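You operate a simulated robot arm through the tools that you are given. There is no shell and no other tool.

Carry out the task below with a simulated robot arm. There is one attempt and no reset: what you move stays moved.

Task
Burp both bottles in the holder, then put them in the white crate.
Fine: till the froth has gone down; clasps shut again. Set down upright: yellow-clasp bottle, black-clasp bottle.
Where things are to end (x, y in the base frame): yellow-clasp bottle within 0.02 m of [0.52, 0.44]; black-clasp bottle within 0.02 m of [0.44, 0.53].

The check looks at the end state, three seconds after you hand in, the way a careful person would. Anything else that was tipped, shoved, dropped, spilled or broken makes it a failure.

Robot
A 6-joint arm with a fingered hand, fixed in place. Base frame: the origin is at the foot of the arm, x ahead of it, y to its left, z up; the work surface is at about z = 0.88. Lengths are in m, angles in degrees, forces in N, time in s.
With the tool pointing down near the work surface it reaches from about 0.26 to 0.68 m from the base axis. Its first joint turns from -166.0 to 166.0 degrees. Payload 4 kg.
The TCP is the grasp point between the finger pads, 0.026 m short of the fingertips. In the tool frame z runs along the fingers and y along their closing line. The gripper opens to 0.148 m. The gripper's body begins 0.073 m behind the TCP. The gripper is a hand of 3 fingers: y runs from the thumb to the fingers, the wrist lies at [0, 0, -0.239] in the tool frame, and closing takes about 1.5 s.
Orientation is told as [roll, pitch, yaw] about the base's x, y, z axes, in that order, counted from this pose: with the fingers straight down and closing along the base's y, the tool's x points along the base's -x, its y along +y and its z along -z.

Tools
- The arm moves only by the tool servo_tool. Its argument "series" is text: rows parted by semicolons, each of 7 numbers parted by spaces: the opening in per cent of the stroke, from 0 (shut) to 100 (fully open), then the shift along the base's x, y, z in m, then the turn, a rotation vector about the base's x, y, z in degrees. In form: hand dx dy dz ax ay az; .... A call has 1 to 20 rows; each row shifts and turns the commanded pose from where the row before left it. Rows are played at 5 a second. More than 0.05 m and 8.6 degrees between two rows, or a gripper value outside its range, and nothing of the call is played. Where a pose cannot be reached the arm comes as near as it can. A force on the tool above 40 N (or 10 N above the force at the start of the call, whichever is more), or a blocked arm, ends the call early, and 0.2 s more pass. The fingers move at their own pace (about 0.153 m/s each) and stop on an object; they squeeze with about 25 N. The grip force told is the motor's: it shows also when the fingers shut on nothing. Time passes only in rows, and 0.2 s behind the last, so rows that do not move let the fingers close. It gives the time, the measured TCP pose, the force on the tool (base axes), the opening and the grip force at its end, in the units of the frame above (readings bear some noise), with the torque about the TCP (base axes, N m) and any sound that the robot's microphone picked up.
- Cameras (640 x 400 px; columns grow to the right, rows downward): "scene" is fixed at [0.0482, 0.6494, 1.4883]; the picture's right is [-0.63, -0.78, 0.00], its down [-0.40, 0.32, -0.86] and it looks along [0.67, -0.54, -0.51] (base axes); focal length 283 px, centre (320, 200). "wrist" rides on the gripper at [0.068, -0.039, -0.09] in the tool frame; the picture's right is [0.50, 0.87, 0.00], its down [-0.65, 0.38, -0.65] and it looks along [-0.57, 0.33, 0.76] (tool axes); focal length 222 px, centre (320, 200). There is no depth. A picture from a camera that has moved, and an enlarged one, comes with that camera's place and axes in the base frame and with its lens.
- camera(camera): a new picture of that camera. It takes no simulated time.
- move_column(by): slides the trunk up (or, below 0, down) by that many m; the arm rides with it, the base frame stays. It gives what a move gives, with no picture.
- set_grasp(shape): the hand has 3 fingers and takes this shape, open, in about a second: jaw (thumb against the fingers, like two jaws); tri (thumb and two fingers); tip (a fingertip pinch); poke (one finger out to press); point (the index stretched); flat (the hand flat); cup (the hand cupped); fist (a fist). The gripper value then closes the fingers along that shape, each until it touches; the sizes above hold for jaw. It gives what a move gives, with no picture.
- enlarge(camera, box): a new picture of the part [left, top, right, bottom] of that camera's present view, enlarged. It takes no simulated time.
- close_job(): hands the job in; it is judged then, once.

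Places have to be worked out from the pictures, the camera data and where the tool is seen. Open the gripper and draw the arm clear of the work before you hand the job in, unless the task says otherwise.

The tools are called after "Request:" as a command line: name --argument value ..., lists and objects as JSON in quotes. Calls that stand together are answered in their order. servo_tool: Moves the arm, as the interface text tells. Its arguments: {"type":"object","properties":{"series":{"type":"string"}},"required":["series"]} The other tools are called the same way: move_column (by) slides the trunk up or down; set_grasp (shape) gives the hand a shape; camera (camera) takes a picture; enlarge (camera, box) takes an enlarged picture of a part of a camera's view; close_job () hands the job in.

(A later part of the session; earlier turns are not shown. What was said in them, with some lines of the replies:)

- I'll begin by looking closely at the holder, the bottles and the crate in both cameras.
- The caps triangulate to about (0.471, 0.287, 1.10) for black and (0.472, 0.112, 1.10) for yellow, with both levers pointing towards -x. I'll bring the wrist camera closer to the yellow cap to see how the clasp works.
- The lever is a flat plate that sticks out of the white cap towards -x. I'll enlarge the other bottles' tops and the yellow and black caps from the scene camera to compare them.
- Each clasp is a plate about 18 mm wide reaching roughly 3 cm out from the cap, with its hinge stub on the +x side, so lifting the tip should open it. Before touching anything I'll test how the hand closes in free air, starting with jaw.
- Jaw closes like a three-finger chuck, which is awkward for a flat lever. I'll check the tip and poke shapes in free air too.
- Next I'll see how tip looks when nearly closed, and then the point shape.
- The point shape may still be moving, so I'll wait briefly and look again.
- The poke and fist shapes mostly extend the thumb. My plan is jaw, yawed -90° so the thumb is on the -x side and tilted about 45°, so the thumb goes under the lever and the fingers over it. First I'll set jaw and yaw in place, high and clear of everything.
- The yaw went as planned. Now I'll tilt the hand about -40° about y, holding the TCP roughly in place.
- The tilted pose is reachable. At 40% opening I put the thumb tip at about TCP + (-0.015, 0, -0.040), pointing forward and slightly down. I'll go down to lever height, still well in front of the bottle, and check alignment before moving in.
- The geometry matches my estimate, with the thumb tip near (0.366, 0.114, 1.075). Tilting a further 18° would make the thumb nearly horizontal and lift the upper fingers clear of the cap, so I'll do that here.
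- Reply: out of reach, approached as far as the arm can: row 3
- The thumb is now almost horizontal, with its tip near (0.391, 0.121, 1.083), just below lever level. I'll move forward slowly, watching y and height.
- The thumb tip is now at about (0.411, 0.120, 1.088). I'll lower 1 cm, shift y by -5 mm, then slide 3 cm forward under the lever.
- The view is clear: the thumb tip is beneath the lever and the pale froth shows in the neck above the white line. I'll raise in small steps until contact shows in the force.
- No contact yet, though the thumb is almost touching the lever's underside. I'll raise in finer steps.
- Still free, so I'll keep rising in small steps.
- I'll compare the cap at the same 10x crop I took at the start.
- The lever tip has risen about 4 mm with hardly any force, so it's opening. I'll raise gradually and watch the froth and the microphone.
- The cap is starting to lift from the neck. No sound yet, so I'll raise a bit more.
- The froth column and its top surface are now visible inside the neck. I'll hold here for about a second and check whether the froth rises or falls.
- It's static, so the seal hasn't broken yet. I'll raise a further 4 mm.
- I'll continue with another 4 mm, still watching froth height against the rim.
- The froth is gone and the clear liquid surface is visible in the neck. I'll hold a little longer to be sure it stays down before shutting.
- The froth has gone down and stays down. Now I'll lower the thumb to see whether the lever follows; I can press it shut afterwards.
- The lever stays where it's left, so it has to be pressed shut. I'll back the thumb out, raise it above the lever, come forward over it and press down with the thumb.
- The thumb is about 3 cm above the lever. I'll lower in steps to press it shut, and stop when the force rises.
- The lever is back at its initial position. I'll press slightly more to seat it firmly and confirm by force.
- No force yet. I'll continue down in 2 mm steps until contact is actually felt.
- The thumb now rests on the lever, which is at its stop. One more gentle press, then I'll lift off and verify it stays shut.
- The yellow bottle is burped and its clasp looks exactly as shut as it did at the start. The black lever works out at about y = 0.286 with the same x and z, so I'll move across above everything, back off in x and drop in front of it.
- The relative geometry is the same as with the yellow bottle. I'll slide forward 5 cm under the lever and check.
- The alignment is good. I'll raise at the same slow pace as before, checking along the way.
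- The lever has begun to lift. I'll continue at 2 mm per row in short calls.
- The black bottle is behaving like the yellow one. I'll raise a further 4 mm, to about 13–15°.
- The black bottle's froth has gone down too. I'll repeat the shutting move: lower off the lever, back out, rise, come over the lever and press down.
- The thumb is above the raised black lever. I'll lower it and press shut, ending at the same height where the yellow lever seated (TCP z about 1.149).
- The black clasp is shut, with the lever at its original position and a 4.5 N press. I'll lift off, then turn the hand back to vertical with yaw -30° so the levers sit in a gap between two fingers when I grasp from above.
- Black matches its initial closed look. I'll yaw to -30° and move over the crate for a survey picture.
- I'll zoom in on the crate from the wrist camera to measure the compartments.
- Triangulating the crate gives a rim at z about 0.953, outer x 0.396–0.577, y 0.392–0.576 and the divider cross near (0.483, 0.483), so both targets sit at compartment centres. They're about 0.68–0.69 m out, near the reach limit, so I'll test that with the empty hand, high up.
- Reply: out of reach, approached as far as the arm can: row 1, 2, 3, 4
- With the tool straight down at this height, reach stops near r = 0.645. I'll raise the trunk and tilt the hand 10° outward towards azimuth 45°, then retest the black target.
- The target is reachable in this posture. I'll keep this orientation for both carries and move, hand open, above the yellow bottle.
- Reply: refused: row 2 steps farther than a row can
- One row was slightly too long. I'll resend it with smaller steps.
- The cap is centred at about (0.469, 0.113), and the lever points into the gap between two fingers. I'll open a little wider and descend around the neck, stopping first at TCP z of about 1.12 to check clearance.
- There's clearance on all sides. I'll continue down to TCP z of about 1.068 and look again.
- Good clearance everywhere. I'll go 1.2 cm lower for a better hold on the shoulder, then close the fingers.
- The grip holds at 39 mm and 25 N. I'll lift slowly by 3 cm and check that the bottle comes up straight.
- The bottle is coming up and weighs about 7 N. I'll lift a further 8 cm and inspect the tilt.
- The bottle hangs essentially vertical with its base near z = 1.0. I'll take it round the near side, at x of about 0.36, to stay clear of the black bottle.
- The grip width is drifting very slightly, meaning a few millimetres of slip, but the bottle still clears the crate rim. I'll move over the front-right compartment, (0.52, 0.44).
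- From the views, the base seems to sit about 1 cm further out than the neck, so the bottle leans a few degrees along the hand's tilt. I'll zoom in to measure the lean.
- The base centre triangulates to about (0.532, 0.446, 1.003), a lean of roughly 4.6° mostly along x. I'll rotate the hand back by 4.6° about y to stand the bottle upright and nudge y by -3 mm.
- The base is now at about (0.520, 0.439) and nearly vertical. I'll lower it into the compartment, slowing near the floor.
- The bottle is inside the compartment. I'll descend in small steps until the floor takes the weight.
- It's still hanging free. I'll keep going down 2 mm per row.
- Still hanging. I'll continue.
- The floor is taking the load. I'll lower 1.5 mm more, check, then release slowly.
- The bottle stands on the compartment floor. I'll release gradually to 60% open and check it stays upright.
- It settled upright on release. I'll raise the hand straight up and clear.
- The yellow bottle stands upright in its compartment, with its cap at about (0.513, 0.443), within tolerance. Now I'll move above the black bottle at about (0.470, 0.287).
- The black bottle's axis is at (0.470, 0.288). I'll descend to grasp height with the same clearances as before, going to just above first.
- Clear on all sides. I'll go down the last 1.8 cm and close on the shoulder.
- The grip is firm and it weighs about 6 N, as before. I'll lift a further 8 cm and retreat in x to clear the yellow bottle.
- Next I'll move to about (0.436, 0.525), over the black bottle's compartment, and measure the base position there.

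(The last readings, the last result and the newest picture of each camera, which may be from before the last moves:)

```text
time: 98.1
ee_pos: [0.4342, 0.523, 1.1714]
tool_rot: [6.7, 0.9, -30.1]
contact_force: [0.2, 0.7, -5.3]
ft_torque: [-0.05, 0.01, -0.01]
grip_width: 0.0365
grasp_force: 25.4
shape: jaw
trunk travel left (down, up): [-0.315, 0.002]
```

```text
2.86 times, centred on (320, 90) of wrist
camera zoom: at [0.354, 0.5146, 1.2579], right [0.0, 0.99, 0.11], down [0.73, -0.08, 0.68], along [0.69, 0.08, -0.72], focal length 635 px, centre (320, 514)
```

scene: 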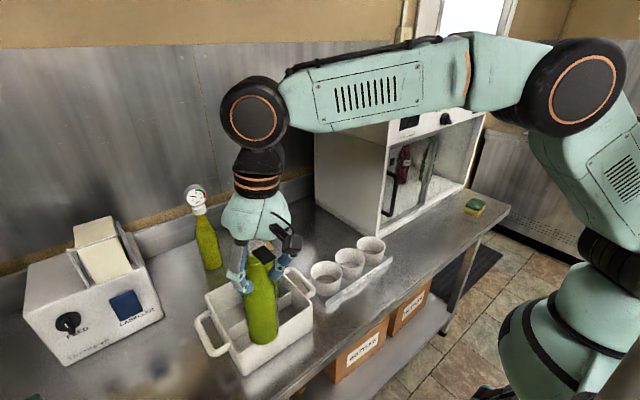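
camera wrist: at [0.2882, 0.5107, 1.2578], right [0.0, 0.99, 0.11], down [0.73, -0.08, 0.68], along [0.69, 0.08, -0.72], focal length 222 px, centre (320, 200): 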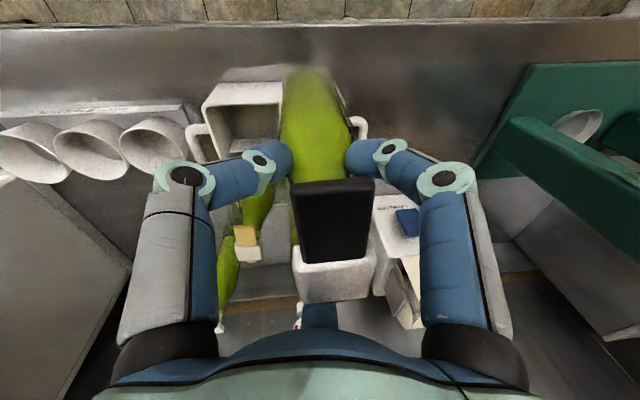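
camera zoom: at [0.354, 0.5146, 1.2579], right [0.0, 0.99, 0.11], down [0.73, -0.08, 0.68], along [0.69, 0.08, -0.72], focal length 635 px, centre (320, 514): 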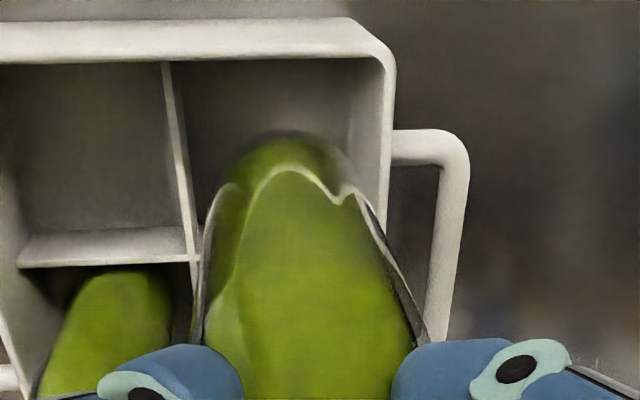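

The base is at about (0.439, 0.532), right at the target with only about 2–3° of lean. I'll lower it into the compartment.

Request:
servo_tool --series "0 0 -0.001 -0.015 0 0 0; 0 0 -0.001 -0.02 0 0 0; 0 0 0 -0.02 0 0 0; 0 0 0 -0.02 0 0 0; 0 0 0 -0.015 0 0 0; 0 0 0 -0.008 0 0 0; 0 0 0 -0.004 0 0 0; 0 0 0 0 0 0 0"

Request:
enlarge --camera "scene" --box '[190, 190, 320, 380]'

Request:
servo_tool --series "0 0 0 -0.003 0 0 0; 0 0 0 -0.003 0 0 0; 0 0 0 0 0 0 0"

```text
time: 99.9
ee_pos: [0.4344, 0.5241, 1.0679]
tool_rot: [6.6, 1.0, -30.1]
contact_force: [0.0, -0.6, -4.6]
ft_torque: [-0.02, 0.02, -0.01]
grip_width: 0.0363
grasp_force: 25.6
shape: jaw
trunk travel left (down, up): [-0.315, 0.002]
```

```text
2.11 times, centred on (255, 285) of scene
camera zoom: at [0.0482, 0.6494, 1.4883], right [-0.63, -0.78, 0.0], down [-0.4, 0.32, -0.86], along [0.67, -0.54, -0.51], focal length 595 px, centre (457, 21)
```

zoom: 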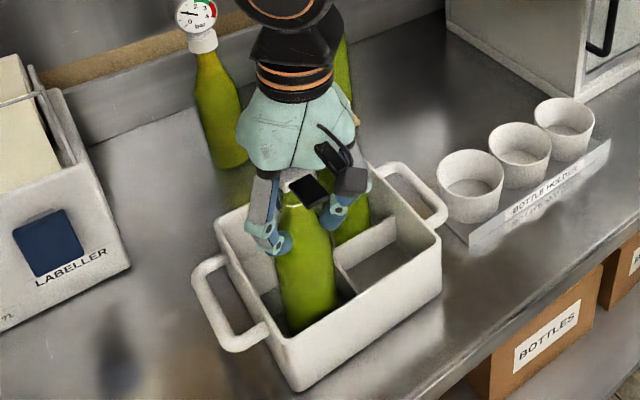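

```text
time: 100.7
ee_pos: [0.4347, 0.5235, 1.0639]
tool_rot: [6.6, 1.0, -30.1]
contact_force: [-0.1, -0.3, -6.2]
ft_torque: [-0.02, -0.01, 0.01]
grip_width: 0.0365
grasp_force: 25.3
shape: jaw
trunk travel left (down, up): [-0.315, 0.002]
```

Still carrying the full weight, so I'll keep approaching the floor in small steps.

Request:
servo_tool --series "0 0 0 -0.002 0 0 0; 0 0 0 -0.001 0 0 0; 0 0 0 0 0 0 0"

Request:
servo_tool --series "0 0 0 -0.002 0 0 0; 0 0 0 0 0 0 0"

Request:
servo_tool --series "0 0 0 -0.0015 0 0 0; 0 0 0 0 0 0 0"

```text
time: 101.5
ee_pos: [0.4346, 0.5241, 1.0611]
tool_rot: [6.6, 1.0, -30.1]
contact_force: [0.9, -0.5, -6.0]
ft_torque: [-0.05, 0.01, 0.01]
grip_width: 0.0363
grasp_force: 25.2
shape: jaw
trunk travel left (down, up): [-0.315, 0.002]
```

```text
time: 102.1
ee_pos: [0.4347, 0.5235, 1.0589]
tool_rot: [6.7, 1.0, -30.1]
contact_force: [0.6, 0.0, -6.3]
ft_torque: [0.0, 0.02, 0.01]
grip_width: 0.0363
grasp_force: 24.6
shape: jaw
trunk travel left (down, up): [-0.315, 0.002]
```

```text
time: 102.7
ee_pos: [0.4337, 0.5228, 1.0571]
tool_rot: [6.6, 0.9, -30.0]
contact_force: [-0.2, -0.4, -5.8]
ft_torque: [-0.03, 0.0, 0.03]
grip_width: 0.0364
grasp_force: 25.2
shape: jaw
trunk travel left (down, up): [-0.315, 0.002]
```

Not on the floor yet. I'll continue in 1.5 mm steps.

Request:
servo_tool --series "0 0 0 -0.0015 0 0 0; 0 0 0 0 0 0 0"

Request:
servo_tool --series "0 0 0 -0.0015 0 0 0; 0 0 0 0 0 0 0"

```text
time: 103.3
ee_pos: [0.4351, 0.5245, 1.0553]
tool_rot: [6.7, 0.9, -30.1]
contact_force: [0.5, 0.8, -0.8]
ft_torque: [-0.02, 0.01, -0.01]
grip_width: 0.0364
grasp_force: 25.1
shape: jaw
trunk travel left (down, up): [-0.315, 0.002]
```

```text
time: 103.9
ee_pos: [0.4361, 0.5226, 1.0562]
tool_rot: [6.7, 0.9, -30.1]
contact_force: [-0.1, 1.8, 6.1]
ft_torque: [0.07, -0.01, 0.01]
grip_width: 0.0365
grasp_force: 25.1
shape: jaw
trunk travel left (down, up): [-0.315, 0.002]
```

The bottle is resting on the floor, with the force at +6 N. I'll release gradually to 60%.

Request:
servo_tool --series "26 0 0 0 0 0 0; 29 0 0 0 0 0 0; 33 0 0 0 0 0 0; 38 0 0 0 0 0 0; 45 0 0 0 0 0 0; 52 0 0 0 0 0 0; 58 0 0 0 0 0 0; 58 0 0 0 0 0 0; 58 0 0 0 0 0 0"

Request:
enlarge --camera "scene" --box '[190, 190, 320, 380]'

Request:
camera --camera "wrist"

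```text
time: 105.9
ee_pos: [0.4352, 0.5221, 1.0538]
tool_rot: [6.7, 1.0, -30.1]
contact_force: [-0.5, 0.0, 0.3]
ft_torque: [0.01, 0.01, -0.02]
grip_width: 0.085
grasp_force: 0.0
shape: jaw
trunk travel left (down, up): [-0.315, 0.002]
```

```text
2.11 times, centred on (255, 285) of scene
camera zoom: at [0.0482, 0.6494, 1.4883], right [-0.63, -0.78, 0.0], down [-0.4, 0.32, -0.86], along [0.67, -0.54, -0.51], focal length 595 px, centre (457, 21)
```

zoom: 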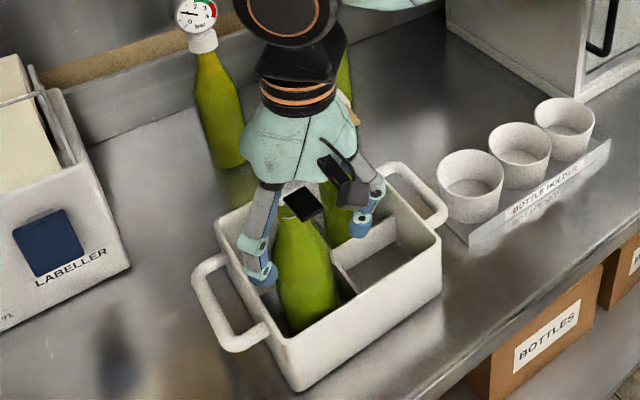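

```text
taken
camera wrist: at [0.354, 0.5135, 1.1405], right [0.0, 0.99, 0.11], down [0.73, -0.08, 0.68], along [0.69, 0.08, -0.72], focal length 222 px, centre (320, 200)
```

wrist: 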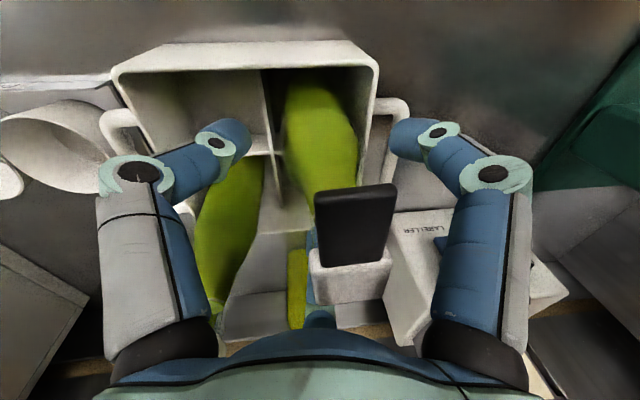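

It's standing free. I'll raise the hand straight up, then pull back clear.

Request:
servo_tool --series "58 0 0.003 0.01 0 0 0; 58 0 0.003 0.015 0 0 0; 58 0 0 0.02 0 0 0; 58 0 0 0.03 0 0 0; 58 -0.005 0 0.035 0 0 0; 58 -0.01 0 0.035 0 0 0; 58 -0.03 -0.02 0.02 0 0 0; 80 -0.03 -0.03 0.01 0 0 0; 100 -0.02 -0.03 0 0 0 0; 100 0 -0.03 0 0 0 0; 100 0 0 0 0 0 0"

Request:
camera --camera "scene"

Request:
camera --camera "wrist"

Request:
enlarge --camera "scene" --box '[200, 190, 340, 370]'

```text
time: 108.3
ee_pos: [0.3397, 0.42, 1.228]
tool_rot: [6.7, 1.1, -30.1]
contact_force: [0.2, -0.4, 1.0]
ft_torque: [0.02, 0.01, 0.01]
grip_width: 0.1477
grasp_force: 0.1
shape: jaw
trunk travel left (down, up): [-0.315, 0.002]
```

```text
taken
```

scene: 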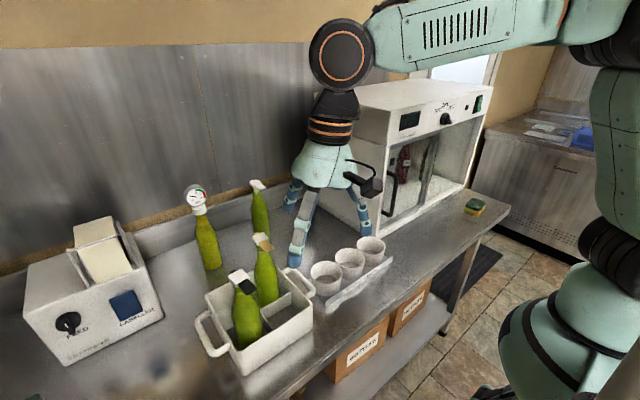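

```text
taken
camera wrist: at [0.2589, 0.4105, 1.3137], right [0.0, 0.99, 0.11], down [0.73, -0.08, 0.68], along [0.69, 0.08, -0.72], focal length 222 px, centre (320, 200)
```

wrist: 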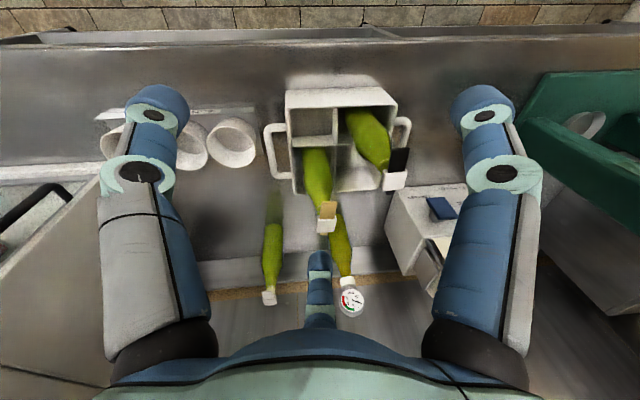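

```text
2.22 times, centred on (270, 280) of scene
camera zoom: at [0.0482, 0.6494, 1.4883], right [-0.63, -0.78, 0.0], down [-0.4, 0.32, -0.86], along [0.67, -0.54, -0.51], focal length 628 px, centre (431, 22)
```

zoom: 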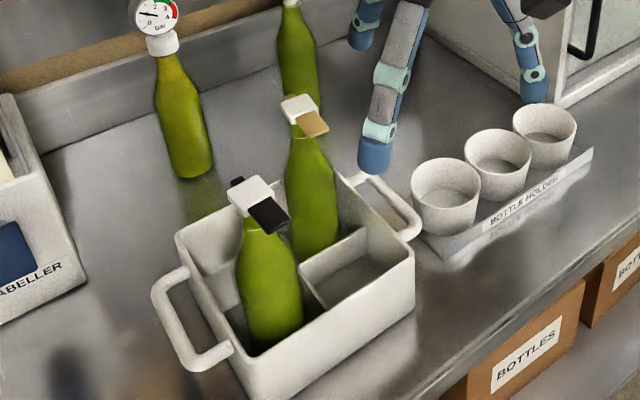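

Both bottles stand upright in the crate: black cap at about (0.434, 0.532), yellow at about (0.514, 0.445), both within tolerance. I'll check the clasps and necks close up.

Request:
enlarge --camera "scene" --box '[220, 255, 290, 311]'

Request:
enlarge --camera "scene" --box '[240, 220, 300, 268]'

Request:
enlarge --camera "wrist" --box '[260, 70, 430, 250]'

```text
7.14 times, centred on (255, 283) of scene
camera zoom: at [0.0482, 0.6494, 1.4883], right [-0.63, -0.78, 0.0], down [-0.4, 0.32, -0.86], along [0.67, -0.54, -0.51], focal length 2018 px, centre (784, -393)
```

zoom: 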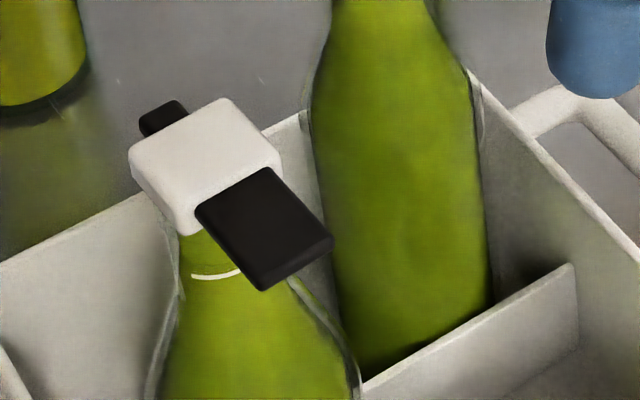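

```text
8.33 times, centred on (270, 244) of scene
camera zoom: at [0.0482, 0.6494, 1.4883], right [-0.63, -0.78, 0.0], down [-0.4, 0.32, -0.86], along [0.67, -0.54, -0.51], focal length 2355 px, centre (737, -167)
```

zoom: 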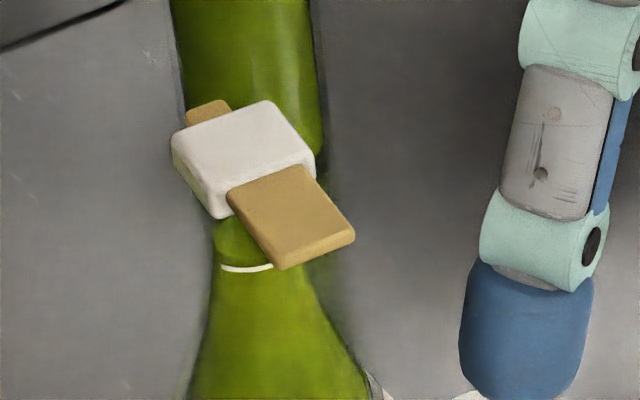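

```text
2.22 times, centred on (345, 160) of wrist
camera zoom: at [0.2589, 0.4105, 1.3137], right [0.0, 0.99, 0.11], down [0.73, -0.08, 0.68], along [0.69, 0.08, -0.72], focal length 494 px, centre (264, 289)
```

zoom: 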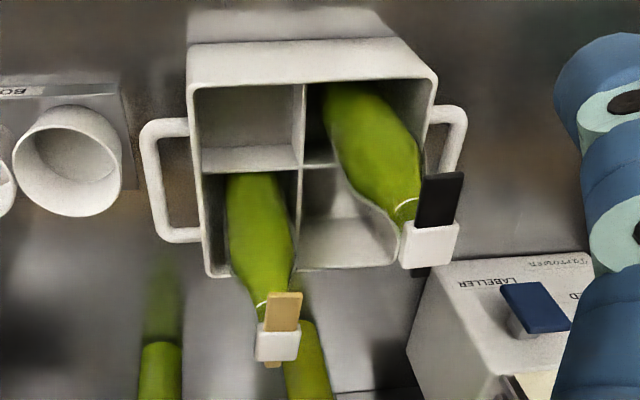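

Both clasps are level and shut with no froth showing. I'll draw the arm well clear before handing in.

Request:
servo_tool --series "100 0 -0.02 0.03 0 0 0; 100 0 -0.03 0.03 0 0 0; 100 0 -0.045 0.01 0 0 0; 100 0 -0.045 0 0 0 0; 100 0 -0.045 0 0 0 0; 100 0 -0.045 0 0 0 0; 100 0 -0.045 0 0 0 0; 100 0 -0.03 0 0 0 0; 100 0 0 0 0 0 0"

Request:
camera --camera "scene"

Request:
enlarge --camera "scene" --box '[180, 170, 400, 380]'

```text
time: 110.3
ee_pos: [0.3411, 0.113, 1.3025]
tool_rot: [6.7, 0.9, -30.1]
contact_force: [-0.1, -0.6, -0.7]
ft_torque: [0.0, 0.01, 0.02]
grip_width: 0.1478
grasp_force: 0.1
shape: jaw
trunk travel left (down, up): [-0.315, 0.002]
```

```text
taken
```

scene: 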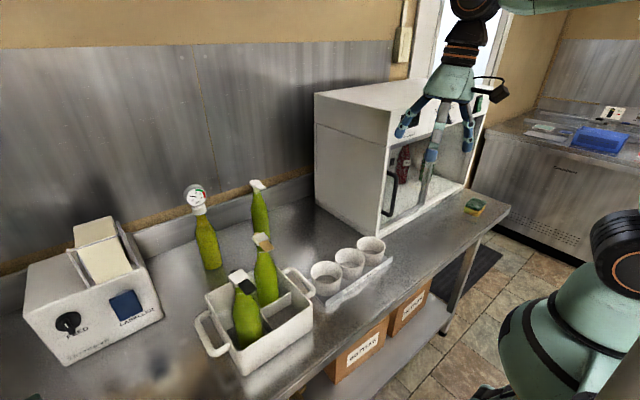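

```text
1.90 times, centred on (290, 275) of scene
camera zoom: at [0.0482, 0.6494, 1.4883], right [-0.63, -0.78, 0.0], down [-0.4, 0.32, -0.86], along [0.67, -0.54, -0.51], focal length 538 px, centre (377, 57)
```

zoom: 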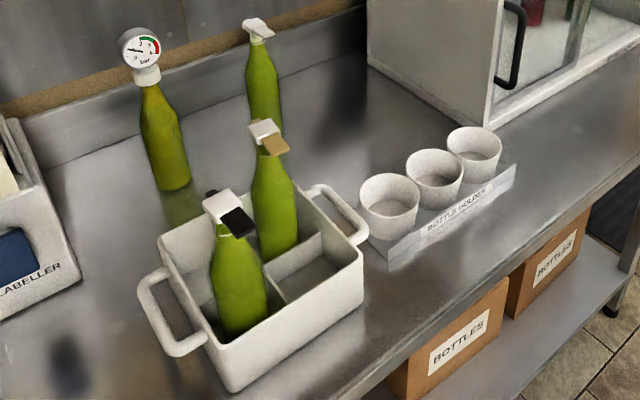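

Both bottles stand upright in the white crate with clasps shut, nothing else has moved, and the arm is clear with the hand open. Handing in.

Request:
close_job

```text
The job is handed in.
```

I burped both bottles, shut their clasps again and stood them upright in the white crate, yellow first and then black. The job is handed in; I haven't seen the result of the check.

| Bottle | Target (x, y) | Measured cap position | Off by |
|---|---|---|---|
| Yellow clasp | [0.52, 0.44] | about (0.514, 0.445) | about 8 mm |
| Black clasp | [0.44, 0.53] | about (0.434, 0.532) | about 6 mm |

- **Burping:** each clasp was lifted slowly until the froth dropped out of the neck. I saw no overflow, and no froth showed afterwards.
- **Clasps:** each lever was pressed back to the position it started in, and both still looked shut in the final close-ups.
- **Everything else:** nothing else appears to have moved in the final pictures. The hand is open and the arm is clear of the work.

The positions are worked out from the camera pictures, so they could be a few millimetres out.
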